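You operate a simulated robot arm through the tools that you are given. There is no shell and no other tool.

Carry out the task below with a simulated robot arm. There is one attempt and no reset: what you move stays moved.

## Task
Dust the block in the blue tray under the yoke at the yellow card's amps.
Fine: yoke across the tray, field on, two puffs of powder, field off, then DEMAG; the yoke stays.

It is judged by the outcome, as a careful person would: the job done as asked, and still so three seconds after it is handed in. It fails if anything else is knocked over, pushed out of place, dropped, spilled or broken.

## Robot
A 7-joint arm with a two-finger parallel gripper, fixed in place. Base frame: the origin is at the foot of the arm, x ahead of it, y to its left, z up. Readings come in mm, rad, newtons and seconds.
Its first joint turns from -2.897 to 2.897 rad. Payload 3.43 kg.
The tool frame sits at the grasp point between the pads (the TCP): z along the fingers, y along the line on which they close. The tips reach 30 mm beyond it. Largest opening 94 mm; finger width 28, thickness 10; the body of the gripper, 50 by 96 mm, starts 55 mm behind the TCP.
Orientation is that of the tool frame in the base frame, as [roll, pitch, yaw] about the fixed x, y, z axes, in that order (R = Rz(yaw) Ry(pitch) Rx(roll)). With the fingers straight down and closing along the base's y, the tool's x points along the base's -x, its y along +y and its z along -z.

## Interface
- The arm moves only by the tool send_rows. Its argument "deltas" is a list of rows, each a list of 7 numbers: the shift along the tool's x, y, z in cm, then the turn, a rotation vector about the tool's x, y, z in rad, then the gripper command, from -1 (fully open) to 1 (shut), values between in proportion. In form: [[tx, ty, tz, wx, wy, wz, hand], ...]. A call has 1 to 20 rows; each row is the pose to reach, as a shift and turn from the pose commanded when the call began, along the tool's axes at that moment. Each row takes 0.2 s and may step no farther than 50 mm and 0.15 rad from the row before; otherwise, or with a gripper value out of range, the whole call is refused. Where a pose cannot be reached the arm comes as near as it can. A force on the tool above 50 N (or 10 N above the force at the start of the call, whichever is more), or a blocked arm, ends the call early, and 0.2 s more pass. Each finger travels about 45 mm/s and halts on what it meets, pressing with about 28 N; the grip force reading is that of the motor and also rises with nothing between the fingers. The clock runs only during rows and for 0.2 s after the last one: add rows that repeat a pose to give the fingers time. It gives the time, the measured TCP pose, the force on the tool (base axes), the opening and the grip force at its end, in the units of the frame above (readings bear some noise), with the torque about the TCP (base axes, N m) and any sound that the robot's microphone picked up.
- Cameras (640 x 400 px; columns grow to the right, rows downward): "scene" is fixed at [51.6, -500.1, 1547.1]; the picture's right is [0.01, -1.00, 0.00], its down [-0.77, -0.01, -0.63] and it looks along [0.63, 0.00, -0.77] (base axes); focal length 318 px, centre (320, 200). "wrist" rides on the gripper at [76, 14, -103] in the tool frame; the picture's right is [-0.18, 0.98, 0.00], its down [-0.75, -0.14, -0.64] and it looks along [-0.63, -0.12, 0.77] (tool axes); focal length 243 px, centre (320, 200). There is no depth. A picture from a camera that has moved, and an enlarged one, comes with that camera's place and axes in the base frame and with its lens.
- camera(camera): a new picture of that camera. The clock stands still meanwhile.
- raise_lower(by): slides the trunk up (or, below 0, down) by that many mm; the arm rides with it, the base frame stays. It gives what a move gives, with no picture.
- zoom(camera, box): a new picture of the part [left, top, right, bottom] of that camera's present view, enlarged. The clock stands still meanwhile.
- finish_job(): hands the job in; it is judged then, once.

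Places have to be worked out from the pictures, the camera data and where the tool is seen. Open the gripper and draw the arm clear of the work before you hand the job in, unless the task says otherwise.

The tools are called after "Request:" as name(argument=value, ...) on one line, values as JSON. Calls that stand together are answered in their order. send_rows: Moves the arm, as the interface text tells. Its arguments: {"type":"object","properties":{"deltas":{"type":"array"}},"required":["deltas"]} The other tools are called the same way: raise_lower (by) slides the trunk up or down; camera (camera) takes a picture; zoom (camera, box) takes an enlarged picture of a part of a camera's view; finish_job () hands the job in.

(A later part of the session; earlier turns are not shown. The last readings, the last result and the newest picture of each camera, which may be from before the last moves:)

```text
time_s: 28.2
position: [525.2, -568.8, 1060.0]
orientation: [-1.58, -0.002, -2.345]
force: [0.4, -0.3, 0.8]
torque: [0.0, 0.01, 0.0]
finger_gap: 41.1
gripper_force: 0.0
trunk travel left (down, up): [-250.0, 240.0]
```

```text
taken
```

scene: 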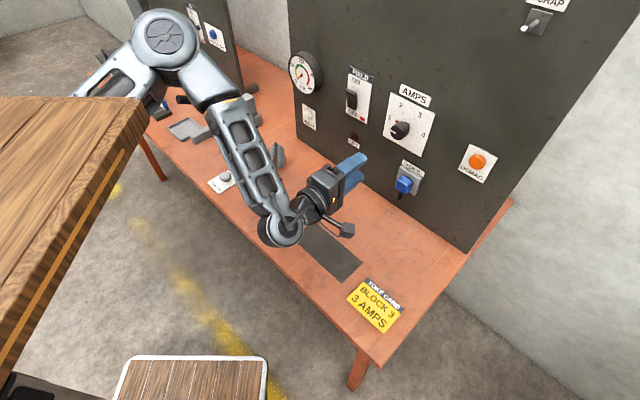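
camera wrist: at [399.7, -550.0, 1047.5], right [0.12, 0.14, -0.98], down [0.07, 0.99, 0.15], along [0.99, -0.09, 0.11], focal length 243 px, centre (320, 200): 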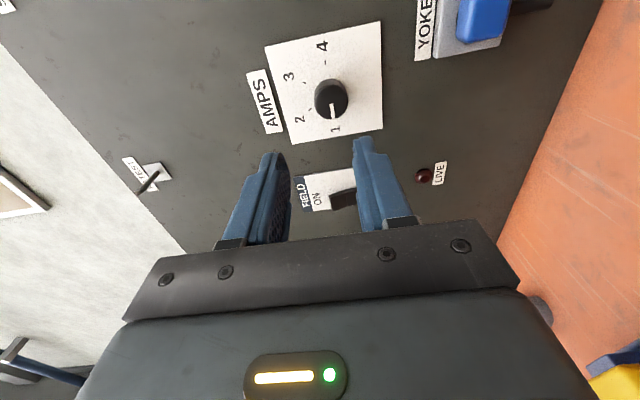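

The wrist camera now faces the AMPS dial. I zoom in to read the knob's pointer, its size, and the tick angles.

Request:
zoom(camera="wrist", box=[245, 10, 405, 150])

Request:
zoom(camera="wrist", box=[280, 60, 380, 150])

Request:
zoom(camera="scene", box=[375, 75, 445, 165])

```text
2.86 times, centred on (325, 80) of wrist
camera zoom: at [399.7, -550.0, 1047.5], right [0.12, 0.14, -0.98], down [0.07, 0.99, 0.15], along [0.99, -0.09, 0.11], focal length 693 px, centre (306, 543)
```

zoom: 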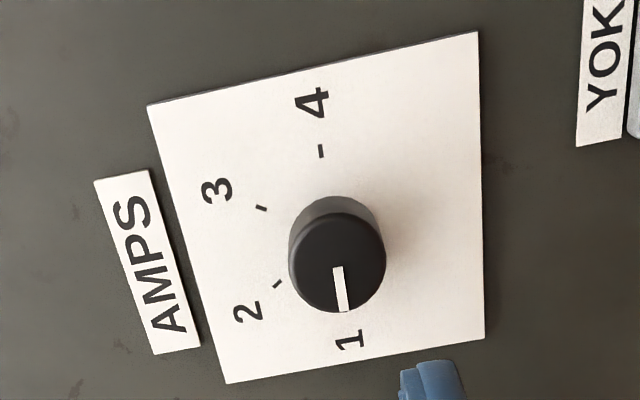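

```text
4.44 times, centred on (330, 105) of wrist
camera zoom: at [399.7, -550.0, 1047.5], right [0.12, 0.14, -0.98], down [0.07, 0.99, 0.15], along [0.99, -0.09, 0.11], focal length 1078 px, centre (276, 622)
```

zoom: 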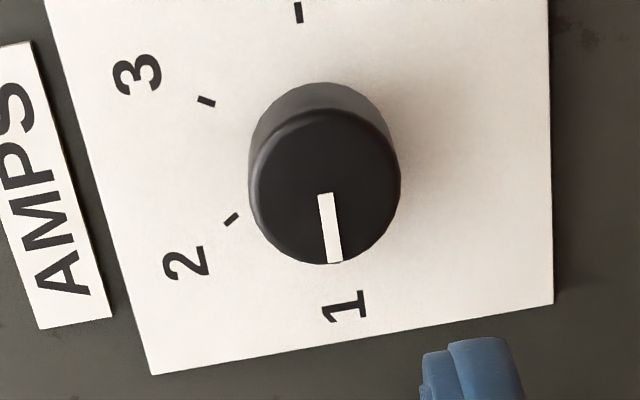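

```text
4.44 times, centred on (410, 120) of scene
camera zoom: at [51.6, -500.1, 1547.1], right [0.01, -1.0, 0.0], down [-0.77, -0.01, -0.63], along [0.63, 0.0, -0.77], focal length 1412 px, centre (-80, 556)
```

zoom: 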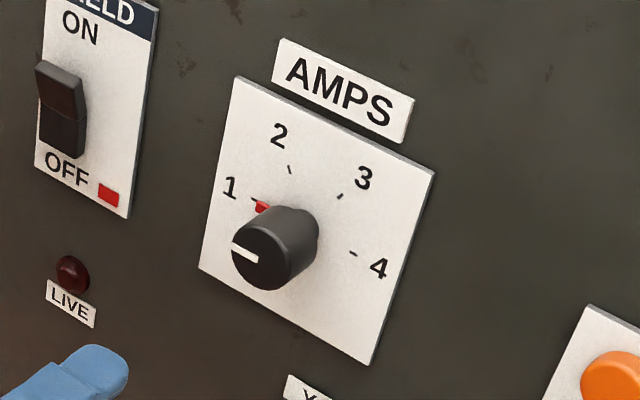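

The dial ticks are 60° apart: 1 at the left, then 2, 3 and 4 at the right. So 1→3 is a 120° clockwise turn, and the knob axis is about e≈-9, z≈1049 with its front at n≈957. I straighten the tool and line it up on that axis, 60 mm nearer.

Request:
send_rows(deltas=[[-0.7, 0.33, 2.2, 0.003, 0.0037, 0, 0.13], [-1.4, 0.66, 4.4, 0.006, 0.0074, 0, 0.13], [-2.11, 0.99, 6.67, 0.0092, 0.0111, 0, 0.13], [-2.11, 0.99, 6.67, 0.0092, 0.0111, 0, 0.13]])

Request:
camera(camera="wrist")

```text
time_s: 29.2
position: [588.6, -600.9, 1048.9]
orientation: [-1.574, 0.0, -2.356]
force: [-0.6, -0.1, 0.3]
torque: [0.02, -0.03, 0.0]
finger_gap: 40.9
gripper_force: 0.0
trunk travel left (down, up): [-250.0, 240.0]
```

```text
taken
camera wrist: at [463.3, -581.1, 1034.2], right [0.13, 0.13, -0.98], down [0.08, 0.99, 0.14], along [0.99, -0.1, 0.12], focal length 243 px, centre (320, 200)
```

wrist: 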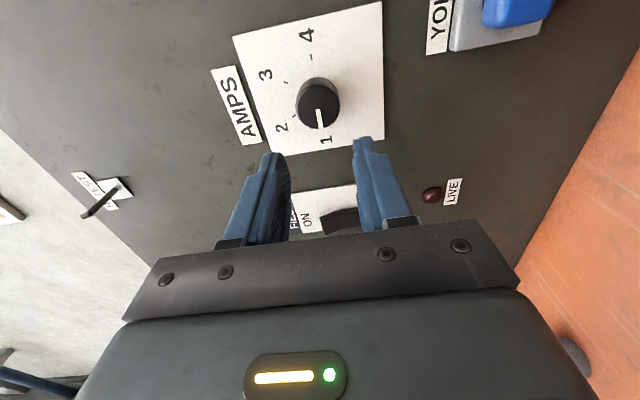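

The tool is straight now and at e≈-9, n≈841. I zoom to confirm the tool axis meets the knob's cap at the expected pixel (320, ~109).

Request:
zoom(camera="wrist", box=[270, 60, 370, 150])

```text
4.44 times, centred on (320, 105) of wrist
camera zoom: at [463.3, -581.1, 1034.2], right [0.13, 0.13, -0.98], down [0.08, 0.99, 0.14], along [0.99, -0.1, 0.12], focal length 1078 px, centre (320, 622)
```

zoom: 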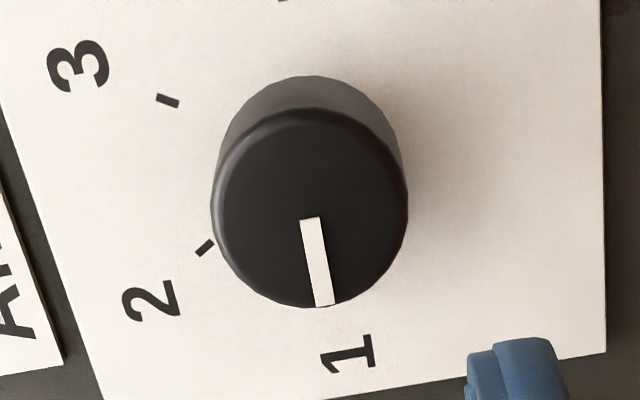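

The knob axis agrees with the tool axis to about 1–2 mm (knob at e≈-9, z≈1050). I pre-rotate the hand by -100° about its axis at this standoff so there is room for the +120° turn.

Request:
send_rows(deltas=[[0, 0, 0, 0, 0, -0.1454, 0.0], [0, 0, 0, 0, 0, -0.2909, -0.2], [0, 0, 0, 0, 0, -0.4363, -0.4], [0, 0, 0, 0, 0, -0.5818, -0.4], [0, 0, 0, 0, 0, -0.7272, -0.4], [0, 0, 0, 0, 0, -0.8727, -0.4], [0, 0, 0, 0, 0, -1.0181, -0.4], [0, 0, 0, 0, 0, -1.1636, -0.4], [0, 0, 0, 0, 0, -1.309, -0.4], [0, 0, 0, 0, 0, -1.4544, -0.4], [0, 0, 0, 0, 0, -1.5999, -0.4], [0, 0, 0, 0, 0, -1.7453, -0.4], [0, 0, 0, 0, 0, -1.7453, -0.4]])

Request:
camera(camera="wrist")

Request:
camera(camera="scene")

```text
time_s: 32.0
position: [588.9, -600.7, 1050.0]
orientation: [1.572, -1.395, 0.785]
force: [0.8, 0.7, -0.1]
torque: [0.0, 0.01, 0.0]
finger_gap: 65.9
gripper_force: 0.0
trunk travel left (down, up): [-250.0, 240.0]
```

```text
taken
camera wrist: at [516.1, -528.1, 1126.4], right [-0.71, -0.71, -0.01], down [-0.45, 0.46, -0.77], along [0.55, -0.54, -0.64], focal length 243 px, centre (320, 200)
```

wrist: 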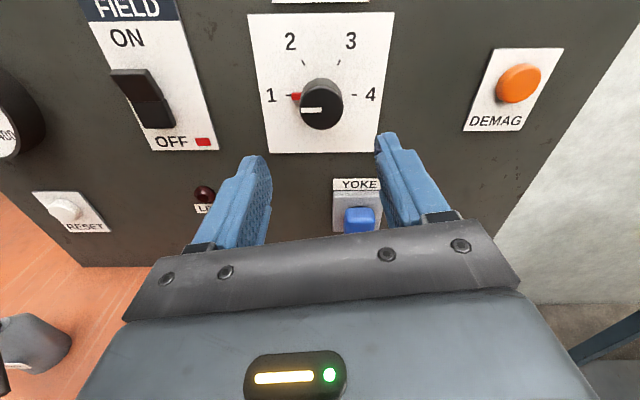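

```text
taken
```

scene: 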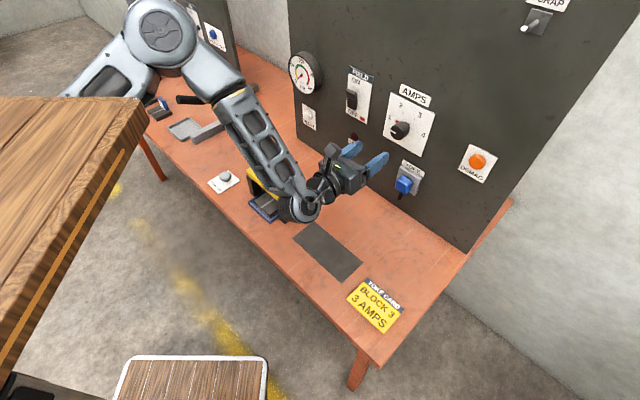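

Now I have a clear upright view of the panel, with the knob's red marker at 1. I advance about 104 mm so the open fingers straddle the knob, keeping the tips about 20 mm short of the plate.

Request:
send_rows(deltas=[[0, 0.05, 3, 0, 0, 0, -0.4], [0, 0.1, 6, 0, 0, 0, -0.4], [0, 0.1, 8, 0, 0, 0, -0.4], [0, 0.1, 9.5, 0, 0, 0, -0.4], [0, 0.1, 10.4, 0, 0, 0, -0.4], [0, 0.1, 10.4, 0, 0, 0, -0.4]])

Request:
camera(camera="wrist")

Request:
zoom(camera="scene", box=[340, 70, 480, 200])

```text
time_s: 33.4
position: [662.2, -675.5, 1048.8]
orientation: [1.566, -1.397, 0.791]
force: [-0.2, -0.2, -0.2]
torque: [-0.01, -0.03, 0.01]
finger_gap: 65.9
gripper_force: 0.1
trunk travel left (down, up): [-250.0, 240.0]
```

```text
taken
camera wrist: at [589.3, -602.9, 1126.7], right [-0.71, -0.71, -0.01], down [-0.45, 0.46, -0.77], along [0.55, -0.54, -0.64], focal length 243 px, centre (320, 200)
```

wrist: 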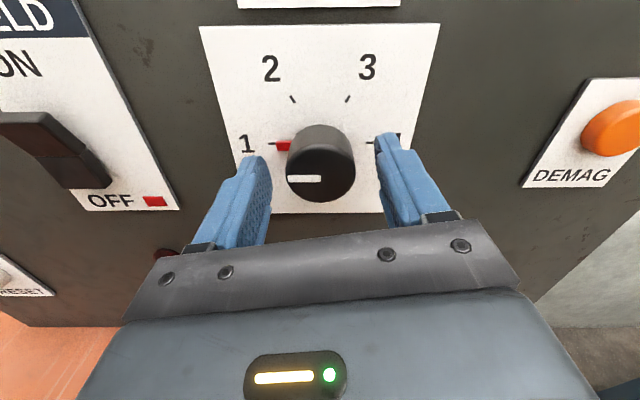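

```text
3.08 times, centred on (410, 135) of scene
camera zoom: at [51.6, -500.1, 1547.1], right [0.01, -1.0, 0.0], down [-0.77, -0.01, -0.63], along [0.63, 0.0, -0.77], focal length 978 px, centre (43, 400)
```

zoom: 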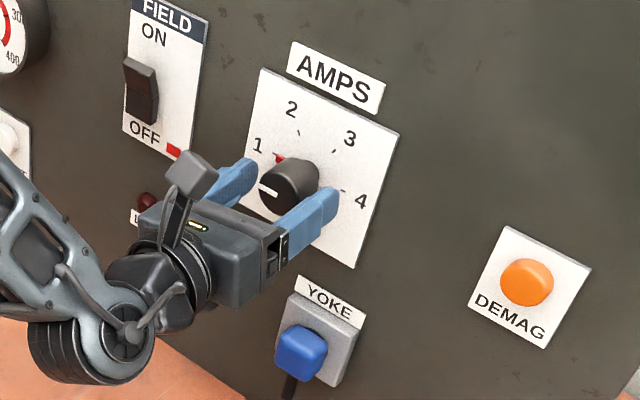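

The fingers straddle the knob, whose front face is at n≈957 with the plate at about 1000. I advance 8 mm more for a fuller hold and close on it.

Request:
send_rows(deltas=[[0, 0, 0.4, 0, 0, 0, -0.4], [0, 0, 0.8, 0, 0, 0, -0.4], [0, 0, 0.8, 0, 0, 0, 0], [0, 0, 0.8, 0, 0, 0, 1], [0, 0, 0.8, 0, 0, 0, 1], [0, 0, 0.8, 0, 0, 0, 1]])

Request:
camera(camera="wrist")

```text
time_s: 34.8
position: [666.1, -680.2, 1050.1]
orientation: [1.565, -1.397, 0.789]
force: [0.2, -4.2, -0.1]
torque: [-0.02, 0.02, 0.18]
finger_gap: 39.3
gripper_force: 44.8
trunk travel left (down, up): [-250.0, 240.0]
```

```text
taken
camera wrist: at [594.3, -608.4, 1127.1], right [-0.71, -0.71, -0.01], down [-0.45, 0.46, -0.77], along [0.55, -0.54, -0.64], focal length 243 px, centre (320, 200)
```

wrist: 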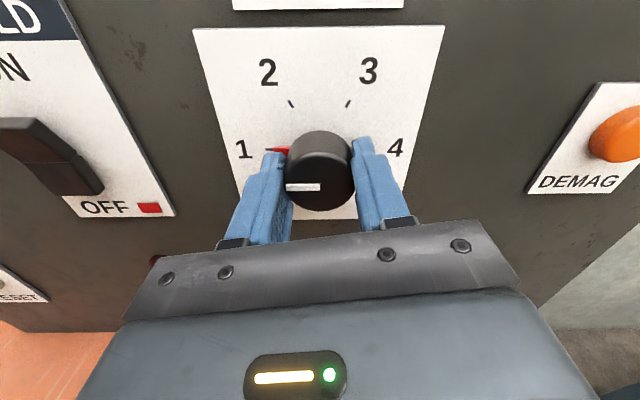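

The knob is gripped at 39.3 mm with little side force. I turn it clockwise about 60° first and check progress.

Request:
send_rows(deltas=[[0, 0, 0, 0, 0, 0.13, 1], [0, 0, 0, 0, 0, 0.26, 1], [0, 0, 0, 0, 0, 0.39, 1], [0, 0, 0, 0, 0, 0.52, 1], [0, 0, 0, 0, 0, 0.65, 1], [0, 0, 0, 0, 0, 0.78, 1], [0, 0, 0, 0, 0, 0.91, 1], [0, 0, 0, 0, 0, 1.047, 1], [0, 0, 0, 0, 0, 1.047, 1]])

Request:
camera(camera="wrist")

Request:
zoom(camera="scene", box=[340, 70, 480, 200])

```text
time_s: 36.8
position: [667.7, -680.7, 1050.3]
orientation: [-1.567, -0.696, -2.359]
force: [10.2, -21.4, 2.9]
torque: [-0.07, -0.06, -0.08]
finger_gap: 39.4
gripper_force: 45.6
trunk travel left (down, up): [-250.0, 240.0]
```

```text
taken
camera wrist: at [547.2, -655.4, 1087.5], right [-0.35, -0.35, -0.87], down [0.02, 0.93, -0.38], along [0.94, -0.15, -0.31], focal length 243 px, centre (320, 200)
```

wrist: 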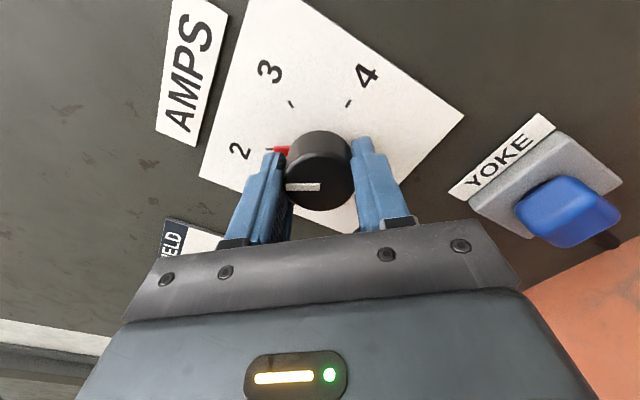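

```text
3.08 times, centred on (410, 135) of scene
camera zoom: at [51.6, -500.1, 1547.1], right [0.01, -1.0, 0.0], down [-0.77, -0.01, -0.63], along [0.63, 0.0, -0.77], focal length 978 px, centre (43, 400)
```

zoom: 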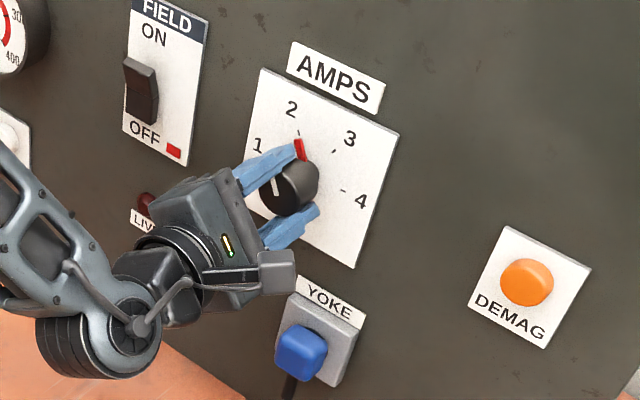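

The knob is now at 2, still firmly held. I turn another 60° to 3.

Request:
send_rows(deltas=[[0, 0, 0, 0, 0, 0.13, 1], [0, 0, 0, 0, 0, 0.26, 1], [0, 0, 0, 0, 0, 0.39, 1], [0, 0, 0, 0, 0, 0.52, 1], [0, 0, 0, 0, 0, 0.65, 1], [0, 0, 0, 0, 0, 0.78, 1], [0, 0, 0, 0, 0, 0.91, 1], [0, 0, 0, 0, 0, 1.047, 1], [0, 0, 0, 0, 0, 1.047, 1]])

Request:
camera(camera="wrist")

Request:
zoom(camera="scene", box=[340, 70, 480, 200])

```text
time_s: 38.8
position: [666.3, -679.9, 1050.7]
orientation: [-1.57, 0.351, -2.356]
force: [6.6, -13.6, 8.1]
torque: [0.27, 0.3, -0.21]
finger_gap: 39.1
gripper_force: 45.5
trunk travel left (down, up): [-250.0, 240.0]
```

```text
taken
camera wrist: at [548.0, -654.7, 1010.3], right [0.36, 0.36, -0.86], down [0.01, 0.92, 0.39], along [0.93, -0.15, 0.33], focal length 243 px, centre (320, 200)
```

wrist: 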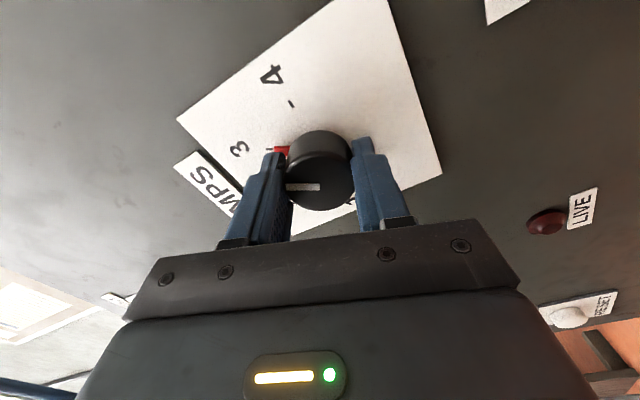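

```text
3.08 times, centred on (410, 135) of scene
camera zoom: at [51.6, -500.1, 1547.1], right [0.01, -1.0, 0.0], down [-0.77, -0.01, -0.63], along [0.63, 0.0, -0.77], focal length 978 px, centre (43, 400)
```

zoom: 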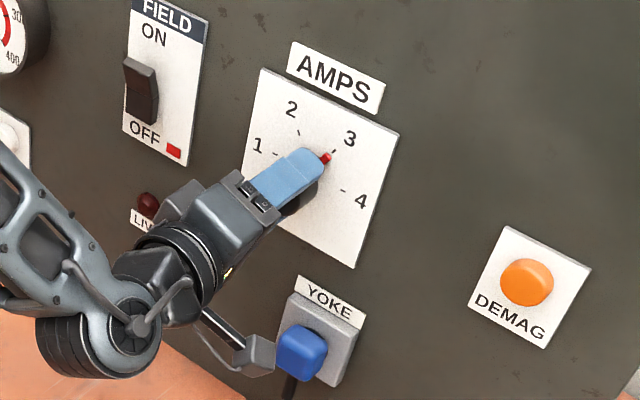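

The red marker now points at 3. I open the fingers and back straight out.

Request:
send_rows(deltas=[[0, 0, 0, 0, 0, 0, 0.1], [0, 0, 0, 0, 0, 0, -0.4], [0, 0, 0, 0, 0, 0, -0.4], [0, 0, 0, 0, 0, 0, -0.4], [0, 0, -2, 0, 0, 0, -0.4], [0, 0, -5, 0, 0, 0, -0.4], [0, 0, -9, 0, 0, 0, -0.4], [0, 0, -12, 0, 0, 0, -0.4], [0, 0, -12, 0, 0, 0, -0.4]])

Request:
zoom(camera="scene", box=[340, 70, 480, 200])

Request:
camera(camera="wrist")

```text
time_s: 40.8
position: [580.6, -595.9, 1049.0]
orientation: [-1.57, 0.349, -2.357]
force: [-0.6, 0.2, 0.5]
torque: [0.02, 0.0, 0.03]
finger_gap: 65.7
gripper_force: 0.1
trunk travel left (down, up): [-250.0, 240.0]
```

```text
3.08 times, centred on (410, 135) of scene
camera zoom: at [51.6, -500.1, 1547.1], right [0.01, -1.0, 0.0], down [-0.77, -0.01, -0.63], along [0.63, 0.0, -0.77], focal length 978 px, centre (43, 400)
```

zoom: 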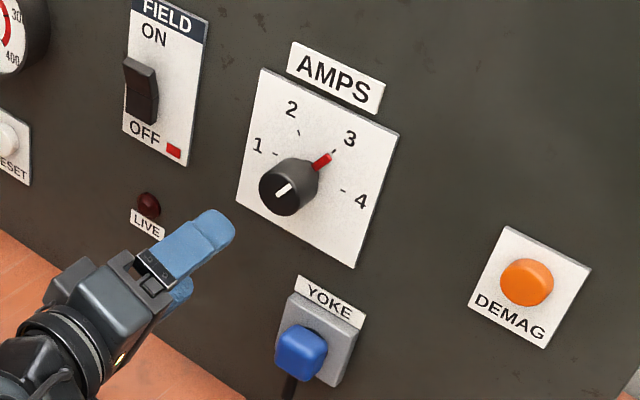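

```text
taken
camera wrist: at [462.0, -570.4, 1009.9], right [0.36, 0.36, -0.86], down [0.01, 0.92, 0.39], along [0.93, -0.15, 0.33], focal length 243 px, centre (320, 200)
```

wrist: 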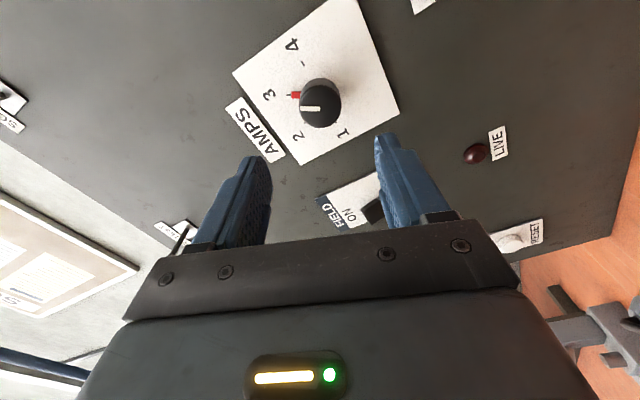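

AMPS is set to 3 and the knob is free. Next I rotate the hand so the camera looks from above, close the fingers, and shift to face the FIELD rocker at e≈146, still about 130 mm back from it.

Request:
send_rows(deltas=[[-1.13, 0.41, 0, 0, 0, -0.1477, -0.4], [-2.27, 0.83, 0, 0, 0, -0.2954, 0], [-3.4, 1.24, 0, 0, 0, -0.4431, 0.5], [-4.54, 1.65, 0, 0, 0, -0.5908, 1], [-5.67, 2.07, 0, 0, 0, -0.7385, 1], [-6.81, 2.48, 0, 0, 0, -0.8862, 1], [-7.94, 2.89, 0, 0, 0, -1.0339, 1], [-9.08, 3.3, 0, 0, 0, -1.1816, 1], [-10.21, 3.72, 0, 0, 0, -1.3293, 1], [-11.35, 4.13, 0, 0, 0, -1.477, 1], [-12.48, 4.54, 0, 0, 0, -1.6247, 1], [-13.62, 4.96, 0, 0, 0, -1.7724, 1], [-14.75, 5.37, 0, 0, 0, -1.92, 1], [-14.75, 5.37, 0, 0, 0, -1.92, 1]])

Request:
camera(camera="wrist")

Request:
camera(camera="scene")

```text
time_s: 44.0
position: [636.4, -535.7, 985.7]
orientation: [3.107, -1.488, -0.685]
force: [0.1, -0.7, 0.5]
torque: [0.01, -0.04, 0.01]
finger_gap: 0.1
gripper_force: 28.2
out of reach, approached as far as the arm can: row 3, 4, 5, 6, 7, 8, 9, 10, 11, 12, 13, 14
trunk travel left (down, up): [-250.0, 240.0]
stopped in row 14: the arm was blocked; the commanded pose is now the measured one
```

```text
taken
camera wrist: at [555.0, -483.1, 1070.8], right [-0.66, -0.73, -0.18], down [-0.44, 0.57, -0.7], along [0.61, -0.38, -0.69], focal length 243 px, centre (320, 200)
```

wrist: 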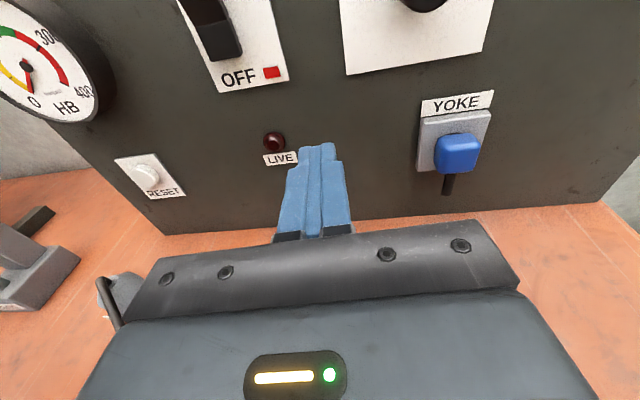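

```text
taken
```

scene: 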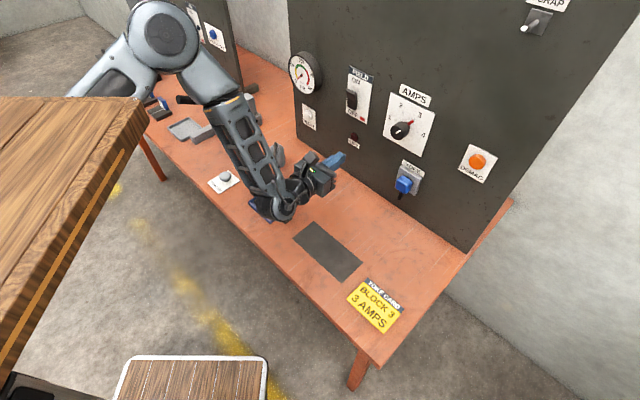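

The move ended short at z≈986, blocked before reaching the pose. Before anything else I check whether the wrist or forearm is touching the yoke.

Request:
zoom(camera="scene", box=[200, 120, 380, 260])

Request:
zoom(camera="wrist", box=[0, 150, 320, 350])

```text
2.86 times, centred on (290, 190) of scene
camera zoom: at [51.6, -500.1, 1547.1], right [0.01, -1.0, 0.0], down [-0.77, -0.01, -0.63], along [0.63, 0.0, -0.77], focal length 908 px, centre (406, 229)
```

zoom: 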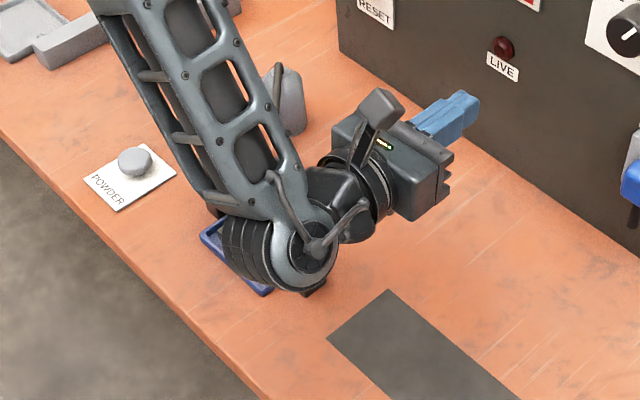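

```text
2.00 times, centred on (160, 250) of wrist
camera zoom: at [555.0, -483.1, 1070.8], right [-0.66, -0.73, -0.18], down [-0.44, 0.57, -0.7], along [0.61, -0.38, -0.69], focal length 485 px, centre (640, 100)
```

zoom: 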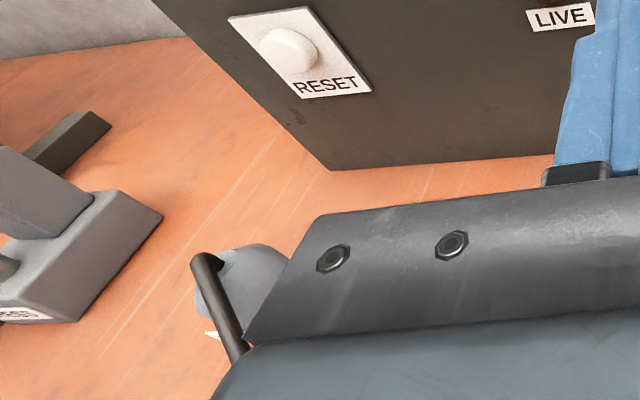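

The picture shows no contact: the wrist is at about e≈61, n≈640, z≈985, and the tray and yoke are where I left them. The block is a joint limit, since the forearm hangs too steeply with the shoulder this high. I return to the reachable spot in front of the knob before lowering the trunk further.

Request:
send_rows(deltas=[[1.24, 1.6, -0.59, -0.0131, 0.0165, 0.0011, 1], [2.48, 3.2, -1.17, -0.0262, 0.033, 0.0022, 1], [3.71, 4.8, -1.76, -0.0394, 0.0494, 0.0034, 1], [4.95, 6.4, -2.34, -0.0525, 0.0659, 0.0045, 1], [6.19, 8.0, -2.93, -0.0656, 0.0824, 0.0056, 1], [6.19, 8.0, -2.93, -0.0656, 0.0824, 0.0056, 1]])

Request:
camera(camera="scene")

```text
time_s: 45.4
position: [565.9, -582.1, 1058.7]
orientation: [-0.001, -1.562, 2.361]
force: [-1.0, 1.0, -0.3]
torque: [-0.01, -0.03, 0.01]
finger_gap: 0.0
gripper_force: 27.9
trunk travel left (down, up): [-250.0, 240.0]
```

```text
taken
```

scene: 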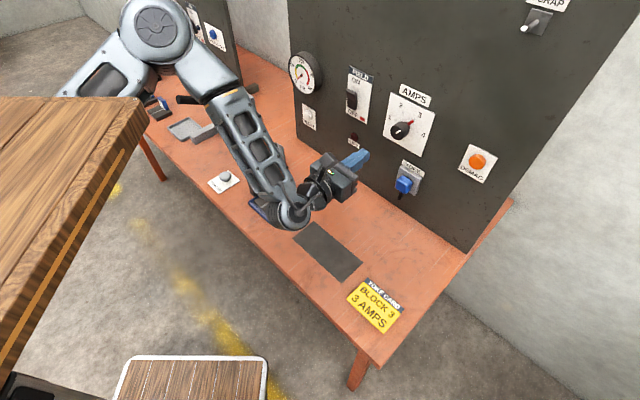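

The pose is good again. I lower the trunk 100 mm here, over the empty mat and well clear of the yoke, then raise the hand by the same amount.

Request:
raise_lower(by=-100)

Request:
send_rows(deltas=[[3, 0, 0, 0, 0, 0, 1], [6, 0, 0, 0, 0, 0, 1], [9, 0, 0, 0, 0, 0, 1], [10, 0, 0, 0, 0, 0, 1], [10, 0, 0, 0, 0, 0, 1]])

Request:
camera(camera="scene")

```text
time_s: 46.8
position: [565.2, -581.4, 956.8]
orientation: [-0.084, -1.562, 2.44]
force: [0.1, 0.6, -0.2]
torque: [-0.02, -0.04, -0.01]
finger_gap: 0.1
gripper_force: 28.1
trunk travel left (down, up): [-150.0, 340.0]
```

```text
time_s: 48.0
position: [565.9, -581.7, 1054.2]
orientation: [-0.066, -1.564, 2.427]
force: [-0.3, -0.1, -0.1]
torque: [0.03, 0.01, 0.01]
finger_gap: 0.0
gripper_force: 28.1
trunk travel left (down, up): [-150.0, 340.0]
```

```text
taken
```

scene: 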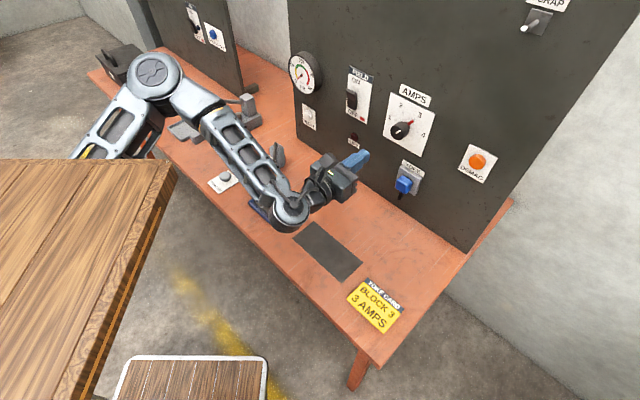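

The elbow is lower now and the pose is held. I slide toward the FIELD switch in small steps and watch for any reach limits.

Request:
send_rows(deltas=[[0, -2.5, 0, 0, 0, 0, 1], [0, -5, 0, 0, 0, 0, 1], [0, -7.5, 0, 0, 0, 0, 1], [0, -10, 0, 0, 0, 0, 1], [0, -12.5, 0, 0, 0, 0, 1], [0, -15.5, 0, 0, 0, 0, 1], [0, -15.5, 0, 0, 0, 0, 1]])

Request:
camera(camera="wrist")

Request:
camera(camera="scene")

```text
time_s: 49.6
position: [612.1, -533.3, 1034.5]
orientation: [2.616, -1.527, -0.256]
force: [0.3, -0.9, 0.2]
torque: [0.01, -0.01, -0.02]
finger_gap: 0.0
gripper_force: 27.8
out of reach, approached as far as the arm can: row 3, 4, 5, 6, 7
trunk travel left (down, up): [-150.0, 340.0]
```

```text
taken
camera wrist: at [533.3, -472.5, 1115.7], right [-0.7, -0.7, -0.16], down [-0.39, 0.56, -0.73], along [0.6, -0.45, -0.66], focal length 243 px, centre (320, 200)
```

wrist: 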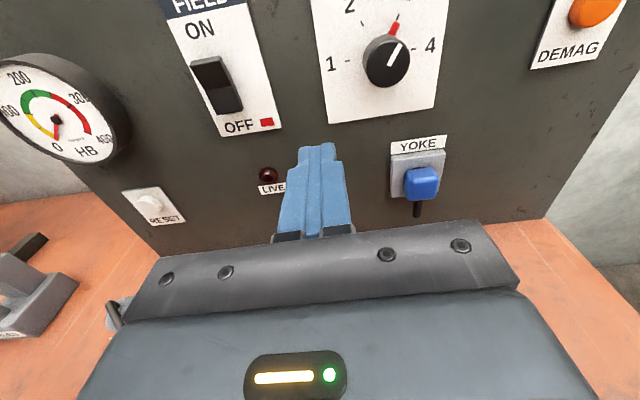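

```text
taken
```

scene: 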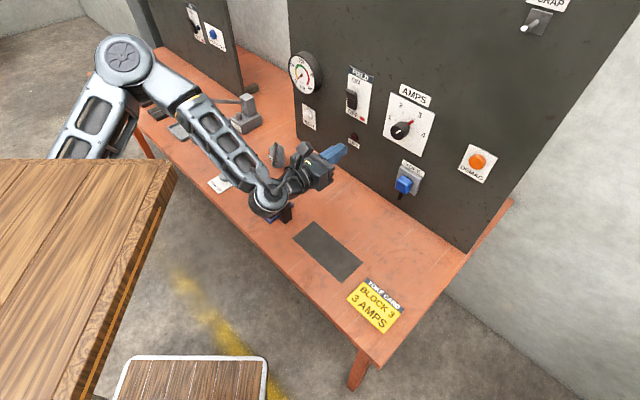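

Still limited at e≈56; the elbow sits far out on the left, so a strictly horizontal tool can't go further that way. For pressing a rocker the tool needn't be horizontal, so I tilt it 45° downward here, raise it a little, and see how far that opens up the reach.

Request:
send_rows(deltas=[[1, 0, -0.5, 0, -0.131, 0, 1], [2, 0, -1, 0, -0.262, 0, 1], [3, 0, -1, 0, -0.393, 0, 1], [4, 0, -1, 0, -0.524, 0, 1], [5, 0, -1, 0, -0.655, 0, 1], [6, 0, -1, 0, -0.785, 0, 1], [6, 0, -1, 0, -0.785, 0, 1]])

Request:
camera(camera="scene")

Request:
camera(camera="wrist")

```text
time_s: 51.2
position: [606.1, -527.0, 1117.9]
orientation: [3.14, -0.793, -0.785]
force: [-0.2, 0.1, 0.5]
torque: [0.01, -0.03, -0.01]
finger_gap: 0.2
gripper_force: 28.1
trunk travel left (down, up): [-150.0, 340.0]
```

```text
taken
```

scene: 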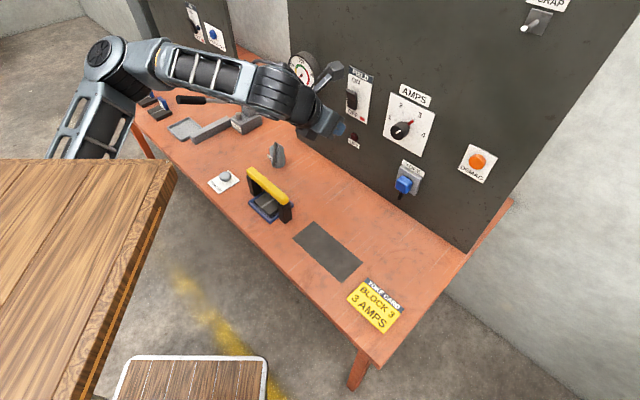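

```text
taken
camera wrist: at [582.8, -523.4, 1244.4], right [-0.79, -0.6, -0.13], down [-0.6, 0.8, -0.09], along [0.16, 0.01, -0.99], focal length 243 px, centre (320, 200)
```

wrist: 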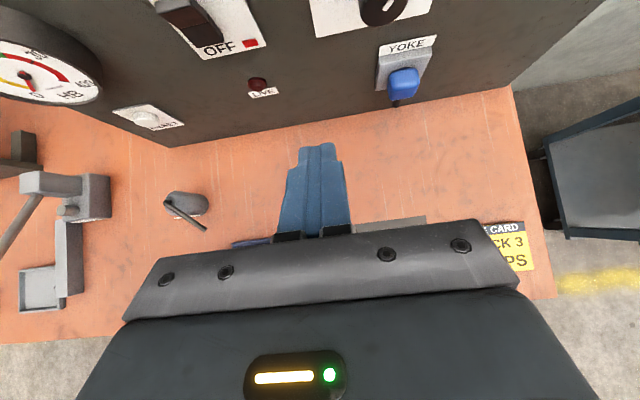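

That freed the arm: the tilted pose is held exactly and the forearm is now nearly level. I slide 90 mm toward the FIELD switch with this 45° tool.

Request:
send_rows(deltas=[[0, -2.5, 0, 0, 0, 0, 1], [0, -5, 0, 0, 0, 0, 1], [0, -7.5, 0, 0, 0, 0, 1], [0, -9, 0, 0, 0, 0, 1], [0, -9, 0, 0, 0, 0, 1]])

Request:
camera(camera="scene")

Request:
camera(camera="wrist")

```text
time_s: 52.4
position: [669.9, -464.9, 1119.3]
orientation: [-3.141, -0.793, -0.785]
force: [0.0, -0.5, 0.4]
torque: [0.0, -0.01, 0.02]
finger_gap: 0.0
gripper_force: 27.7
trunk travel left (down, up): [-150.0, 340.0]
```

```text
taken
```

scene: 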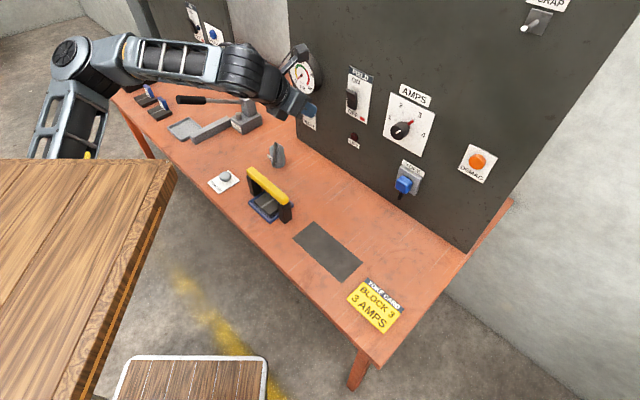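

```text
taken
camera wrist: at [646.3, -460.3, 1245.0], right [-0.79, -0.6, -0.13], down [-0.6, 0.8, -0.09], along [0.16, 0.01, -0.99], focal length 243 px, centre (320, 200)
```

wrist: 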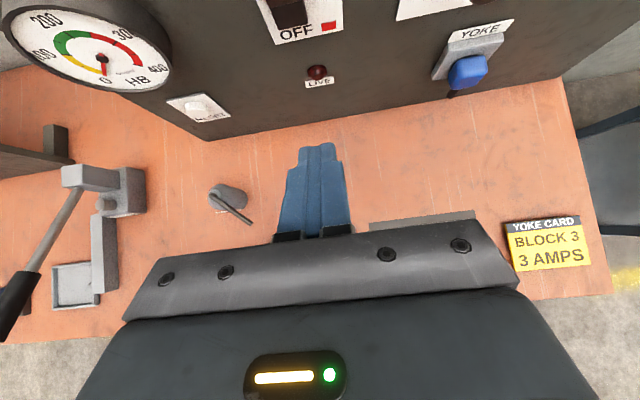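

The hand now reaches in front of the FIELD switch. I zoom in on the rocker and check the wider scene before pressing.

Request:
zoom(camera="scene", box=[335, 60, 385, 130])

Request:
zoom(camera="wrist", box=[240, 0, 400, 100])

Request:
zoom(camera="scene", box=[200, 140, 340, 240])

```text
5.71 times, centred on (360, 95) of scene
camera zoom: at [51.6, -500.1, 1547.1], right [0.01, -1.0, 0.0], down [-0.77, -0.01, -0.63], along [0.63, 0.0, -0.77], focal length 1816 px, centre (91, 800)
```

zoom: 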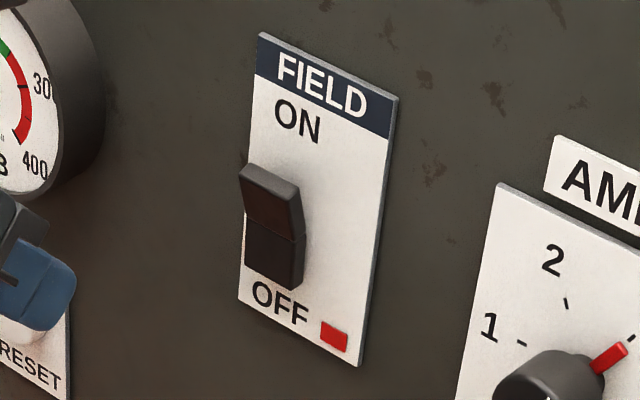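

```text
4.00 times, centred on (320, 50) of wrist
camera zoom: at [646.3, -460.3, 1245.0], right [-0.79, -0.6, -0.13], down [-0.6, 0.8, -0.09], along [0.16, 0.01, -0.99], focal length 970 px, centre (320, 800)
```

zoom: 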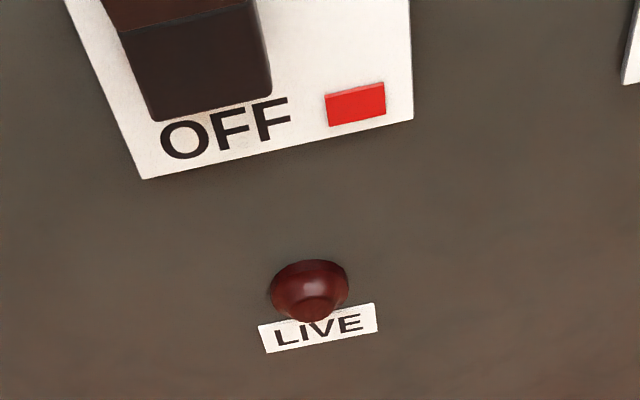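

```text
4.00 times, centred on (270, 190) of scene
camera zoom: at [51.6, -500.1, 1547.1], right [0.01, -1.0, 0.0], down [-0.77, -0.01, -0.63], along [0.63, 0.0, -0.77], focal length 1271 px, centre (520, 240)
```

zoom: 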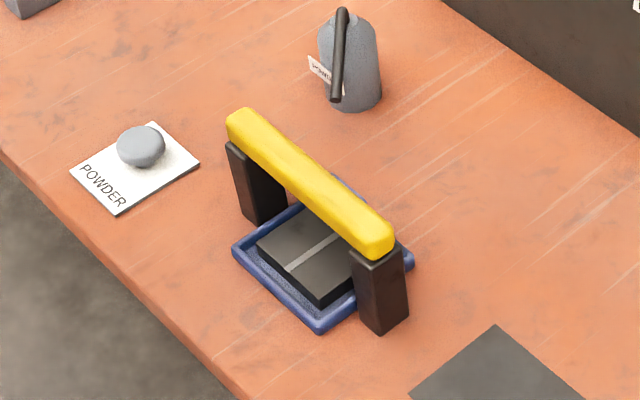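

The rocker's upper half sticks out (OFF state); I place it at e≈160, z≈1020–1080, front at n≈965. I move the closed fingertips to about 20 mm short of its upper half.

Request:
send_rows(deltas=[[1.0, -0.3, 2.17, 0, 0, 0, 1], [2.01, -0.6, 4.34, 0, 0, 0, 1], [3.01, -0.9, 6.5, 0, 0, 0, 1], [4.02, -1.2, 8.67, 0, 0, 0, 1], [5.02, -1.5, 10.84, 0, 0, 0, 1], [5.02, -1.5, 10.84, 0, 0, 0, 1]])

Request:
camera(camera="wrist")

Request:
zoom(camera="scene", box=[280, 30, 420, 150])

```text
time_s: 53.8
position: [761.4, -534.4, 1078.7]
orientation: [-3.14, -0.793, -0.786]
force: [0.0, 0.4, 0.0]
torque: [-0.02, -0.01, 0.02]
finger_gap: 0.0
gripper_force: 28.3
trunk travel left (down, up): [-150.0, 340.0]
```

```text
taken
camera wrist: at [737.6, -529.0, 1204.8], right [-0.79, -0.6, -0.13], down [-0.6, 0.8, -0.09], along [0.16, 0.01, -0.99], focal length 243 px, centre (320, 200)
```

wrist: 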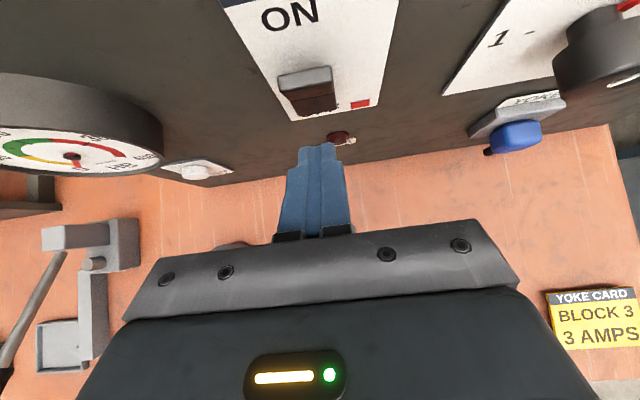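

```text
3.33 times, centred on (350, 90) of scene
camera zoom: at [51.6, -500.1, 1547.1], right [0.01, -1.0, 0.0], down [-0.77, -0.01, -0.63], along [0.63, 0.0, -0.77], focal length 1059 px, centre (220, 567)
```

zoom: 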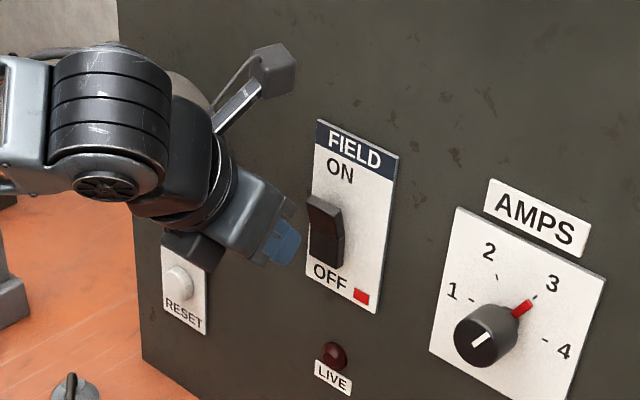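

The fingertips are centred on the rocker at e≈160, about 20 mm short of its upper half. I push straight into the panel in small steps.

Request:
send_rows(deltas=[[0.7, 0, 0.71, 0, 0, 0, 1], [1.26, 0, 1.28, 0, 0, 0, 1], [1.61, 0, 1.64, 0, 0, 0, 1], [1.96, 0, 2.0, 0, 0, 0, 1], [2.25, 0, 2.28, 0, 0, 0, 1], [2.53, 0, 2.57, 0, 0, 0, 1], [2.74, 0, 2.78, 0, 0, 0, 1], [2.74, 0, 2.78, 0, 0, 0, 1]])

Request:
zoom(camera="scene", box=[280, 30, 420, 150])

Request:
camera(camera="wrist")

```text
time_s: 55.6
position: [787.1, -559.4, 1079.2]
orientation: [-3.14, -0.794, -0.786]
force: [-21.1, 29.6, 0.4]
torque: [0.01, 0.46, 0.16]
finger_gap: 0.0
gripper_force: 28.5
trunk travel left (down, up): [-150.0, 340.0]
```

```text
3.33 times, centred on (350, 90) of scene
camera zoom: at [51.6, -500.1, 1547.1], right [0.01, -1.0, 0.0], down [-0.77, -0.01, -0.63], along [0.63, 0.0, -0.77], focal length 1059 px, centre (220, 567)
```

zoom: 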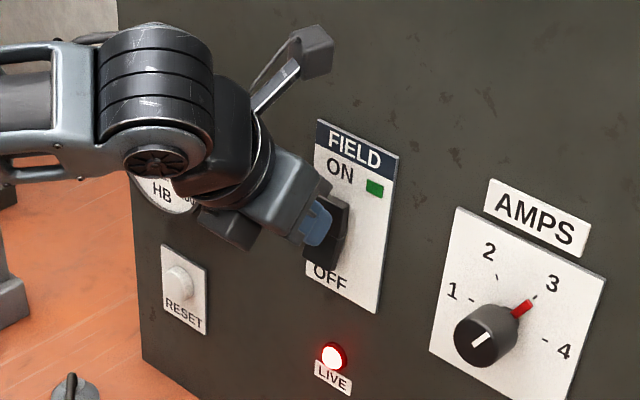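

```text
taken
camera wrist: at [763.4, -555.0, 1205.2], right [-0.79, -0.6, -0.13], down [-0.6, 0.8, -0.09], along [0.16, 0.01, -0.99], focal length 243 px, centre (320, 200)
```

wrist: 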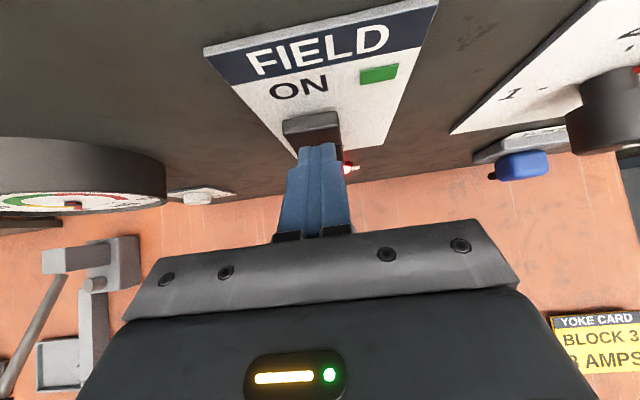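

FIELD is ON: the green flag shows and the LIVE lamp is lit. I retract away from the panel.

Request:
send_rows(deltas=[[-1.4, 0, -1.43, 0, 0, 0, 1], [-4.2, 0, -4.28, 0, 0, 0, 1], [-7.0, 0, -7.13, 0, 0, 0, 1], [-9.8, 0, -9.98, 0, 0, 0, 1], [-9.8, 0, -9.98, 0, 0, 0, 1]])

Request:
camera(camera="scene")

Request:
camera(camera="wrist")

```text
time_s: 56.8
position: [689.7, -459.5, 1080.3]
orientation: [-3.139, -0.795, -0.786]
force: [0.6, 0.3, 0.1]
torque: [0.06, -0.02, 0.0]
finger_gap: 0.0
gripper_force: 28.2
trunk travel left (down, up): [-150.0, 340.0]
```

```text
taken
```

scene: 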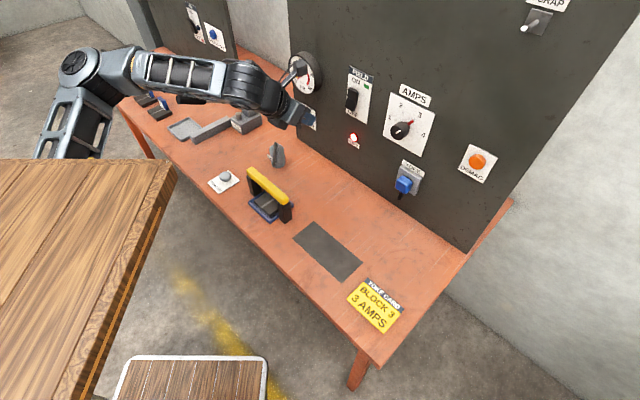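

```text
taken
camera wrist: at [666.0, -455.8, 1205.9], right [-0.79, -0.6, -0.13], down [-0.6, 0.8, -0.09], along [0.16, 0.01, -0.99], focal length 243 px, centre (320, 200)
```

wrist: 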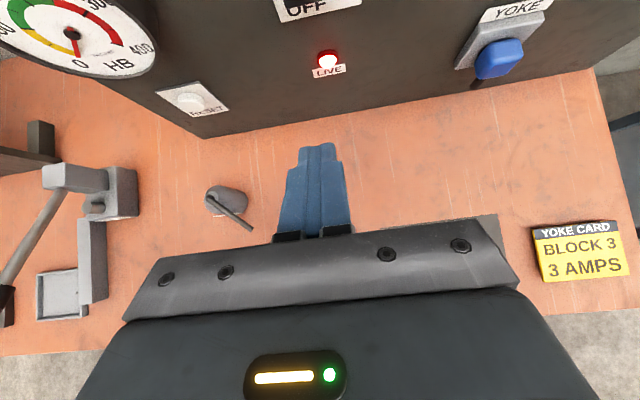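

The field is live and the hand is clear. The POWDER dome is at e≈430, n≈677, top z≈768. I carry the hand over there, turning the fingers straight down and stopping about 100 mm above it.

Request:
send_rows(deltas=[[-2.23, -2.67, 0.29, 0, -0.0795, 0, 1], [-4.47, -5.34, 0.59, 0, -0.159, 0, 1], [-6.7, -8.02, 0.88, 0, -0.2385, 0, 1], [-8.94, -10.69, 1.17, 0, -0.318, 0, 1], [-11.17, -13.36, 1.47, 0, -0.3975, 0, 1], [-13.4, -16.03, 1.76, 0, -0.477, 0, 1], [-15.64, -18.7, 2.05, 0, -0.5565, 0, 1], [-17.87, -21.38, 2.34, 0, -0.636, 0, 1], [-20.11, -24.05, 2.64, 0, -0.7155, 0, 1], [-22.34, -26.72, 2.93, 0, -0.795, 0, 1], [-22.34, -26.72, 2.93, 0, -0.795, 0, 1]])

Request:
camera(camera="scene")

Request:
camera(camera="wrist")

```text
time_s: 59.2
position: [776.4, -187.7, 897.8]
orientation: [-3.14, 0.001, -0.813]
force: [-1.6, -0.8, -0.8]
torque: [-0.02, 0.03, 0.0]
finger_gap: 0.0
gripper_force: 28.5
trunk travel left (down, up): [-150.0, 340.0]
```

```text
taken
```

scene: 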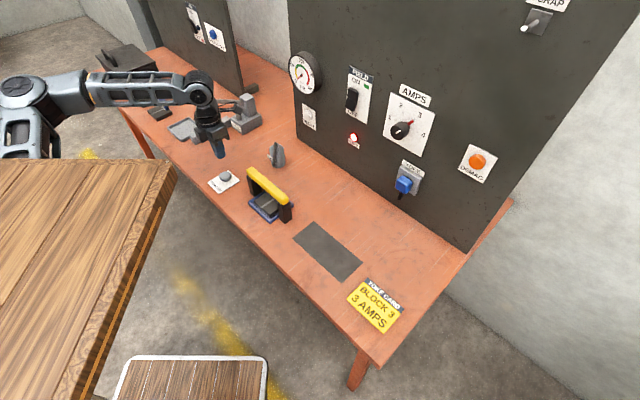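

```text
taken
camera wrist: at [819.5, -252.8, 1000.0], right [-0.84, -0.54, 0.0], down [-0.42, 0.64, 0.64], along [-0.35, 0.54, -0.77], focal length 243 px, centre (320, 200)
```

wrist: 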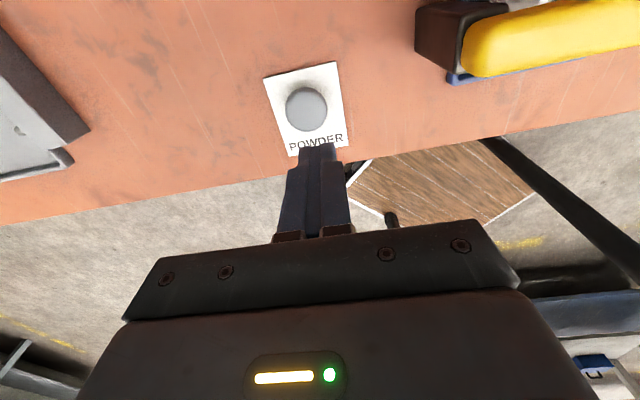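

The hand is over the POWDER area; the wrist picture puts the dome at e≈431, n≈681. The reading is about 14 mm off the commanded spot, so I hold a moment to let it settle.

Request:
send_rows(deltas=[[0, 0, 0, 0, 0, 0, 1], [0, 0, 0, 0, 0, 0, 1]])

Request:
zoom(camera="wrist", box=[230, 40, 410, 170])

```text
time_s: 59.8
position: [776.6, -187.5, 897.5]
orientation: [3.141, 0.001, -0.808]
force: [-0.1, -0.6, 0.0]
torque: [0.03, 0.01, 0.01]
finger_gap: 0.2
gripper_force: 27.9
trunk travel left (down, up): [-150.0, 340.0]
```

```text
3.08 times, centred on (320, 105) of wrist
camera zoom: at [819.9, -252.0, 1000.4], right [-0.84, -0.55, 0.0], down [-0.42, 0.64, 0.64], along [-0.35, 0.54, -0.77], focal length 746 px, centre (320, 492)
```

zoom: 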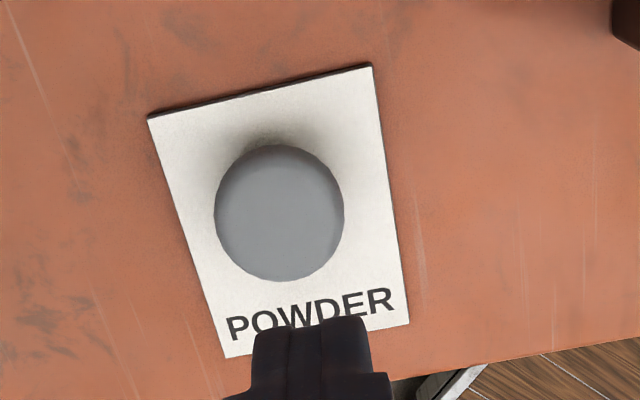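

The dome is 40 mm wide, centred at e≈431, n≈681. I correct 14 mm sideways and come down to about 30 mm above it.

Request:
send_rows(deltas=[[-0.07, -0.7, 1.5, 0, 0, 0, 1], [-0.14, -1.4, 3.0, 0, 0, 0, 1], [-0.14, -1.4, 4.0, 0, 0, 0, 1], [-0.14, -1.4, 4.0, 0, 0, 0, 1]])

Request:
camera(camera="wrist")

```text
time_s: 60.8
position: [788.0, -176.4, 858.5]
orientation: [-3.141, -0.001, -0.806]
force: [0.5, 0.0, 0.9]
torque: [-0.01, 0.02, -0.02]
finger_gap: 0.0
gripper_force: 28.0
trunk travel left (down, up): [-150.0, 340.0]
```

```text
taken
camera wrist: at [829.9, -240.9, 961.5], right [-0.84, -0.55, 0.0], down [-0.42, 0.64, 0.64], along [-0.35, 0.54, -0.77], focal length 243 px, centre (320, 200)
```

wrist: 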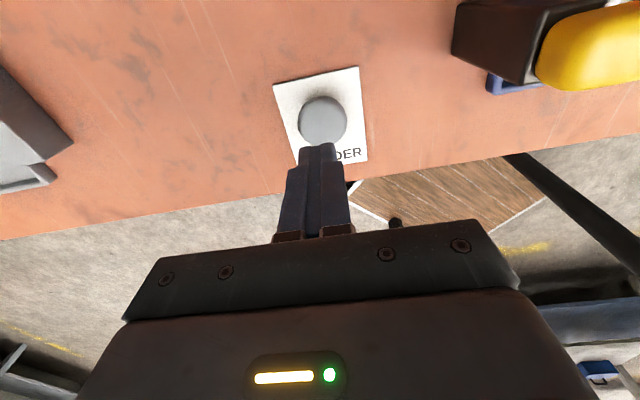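

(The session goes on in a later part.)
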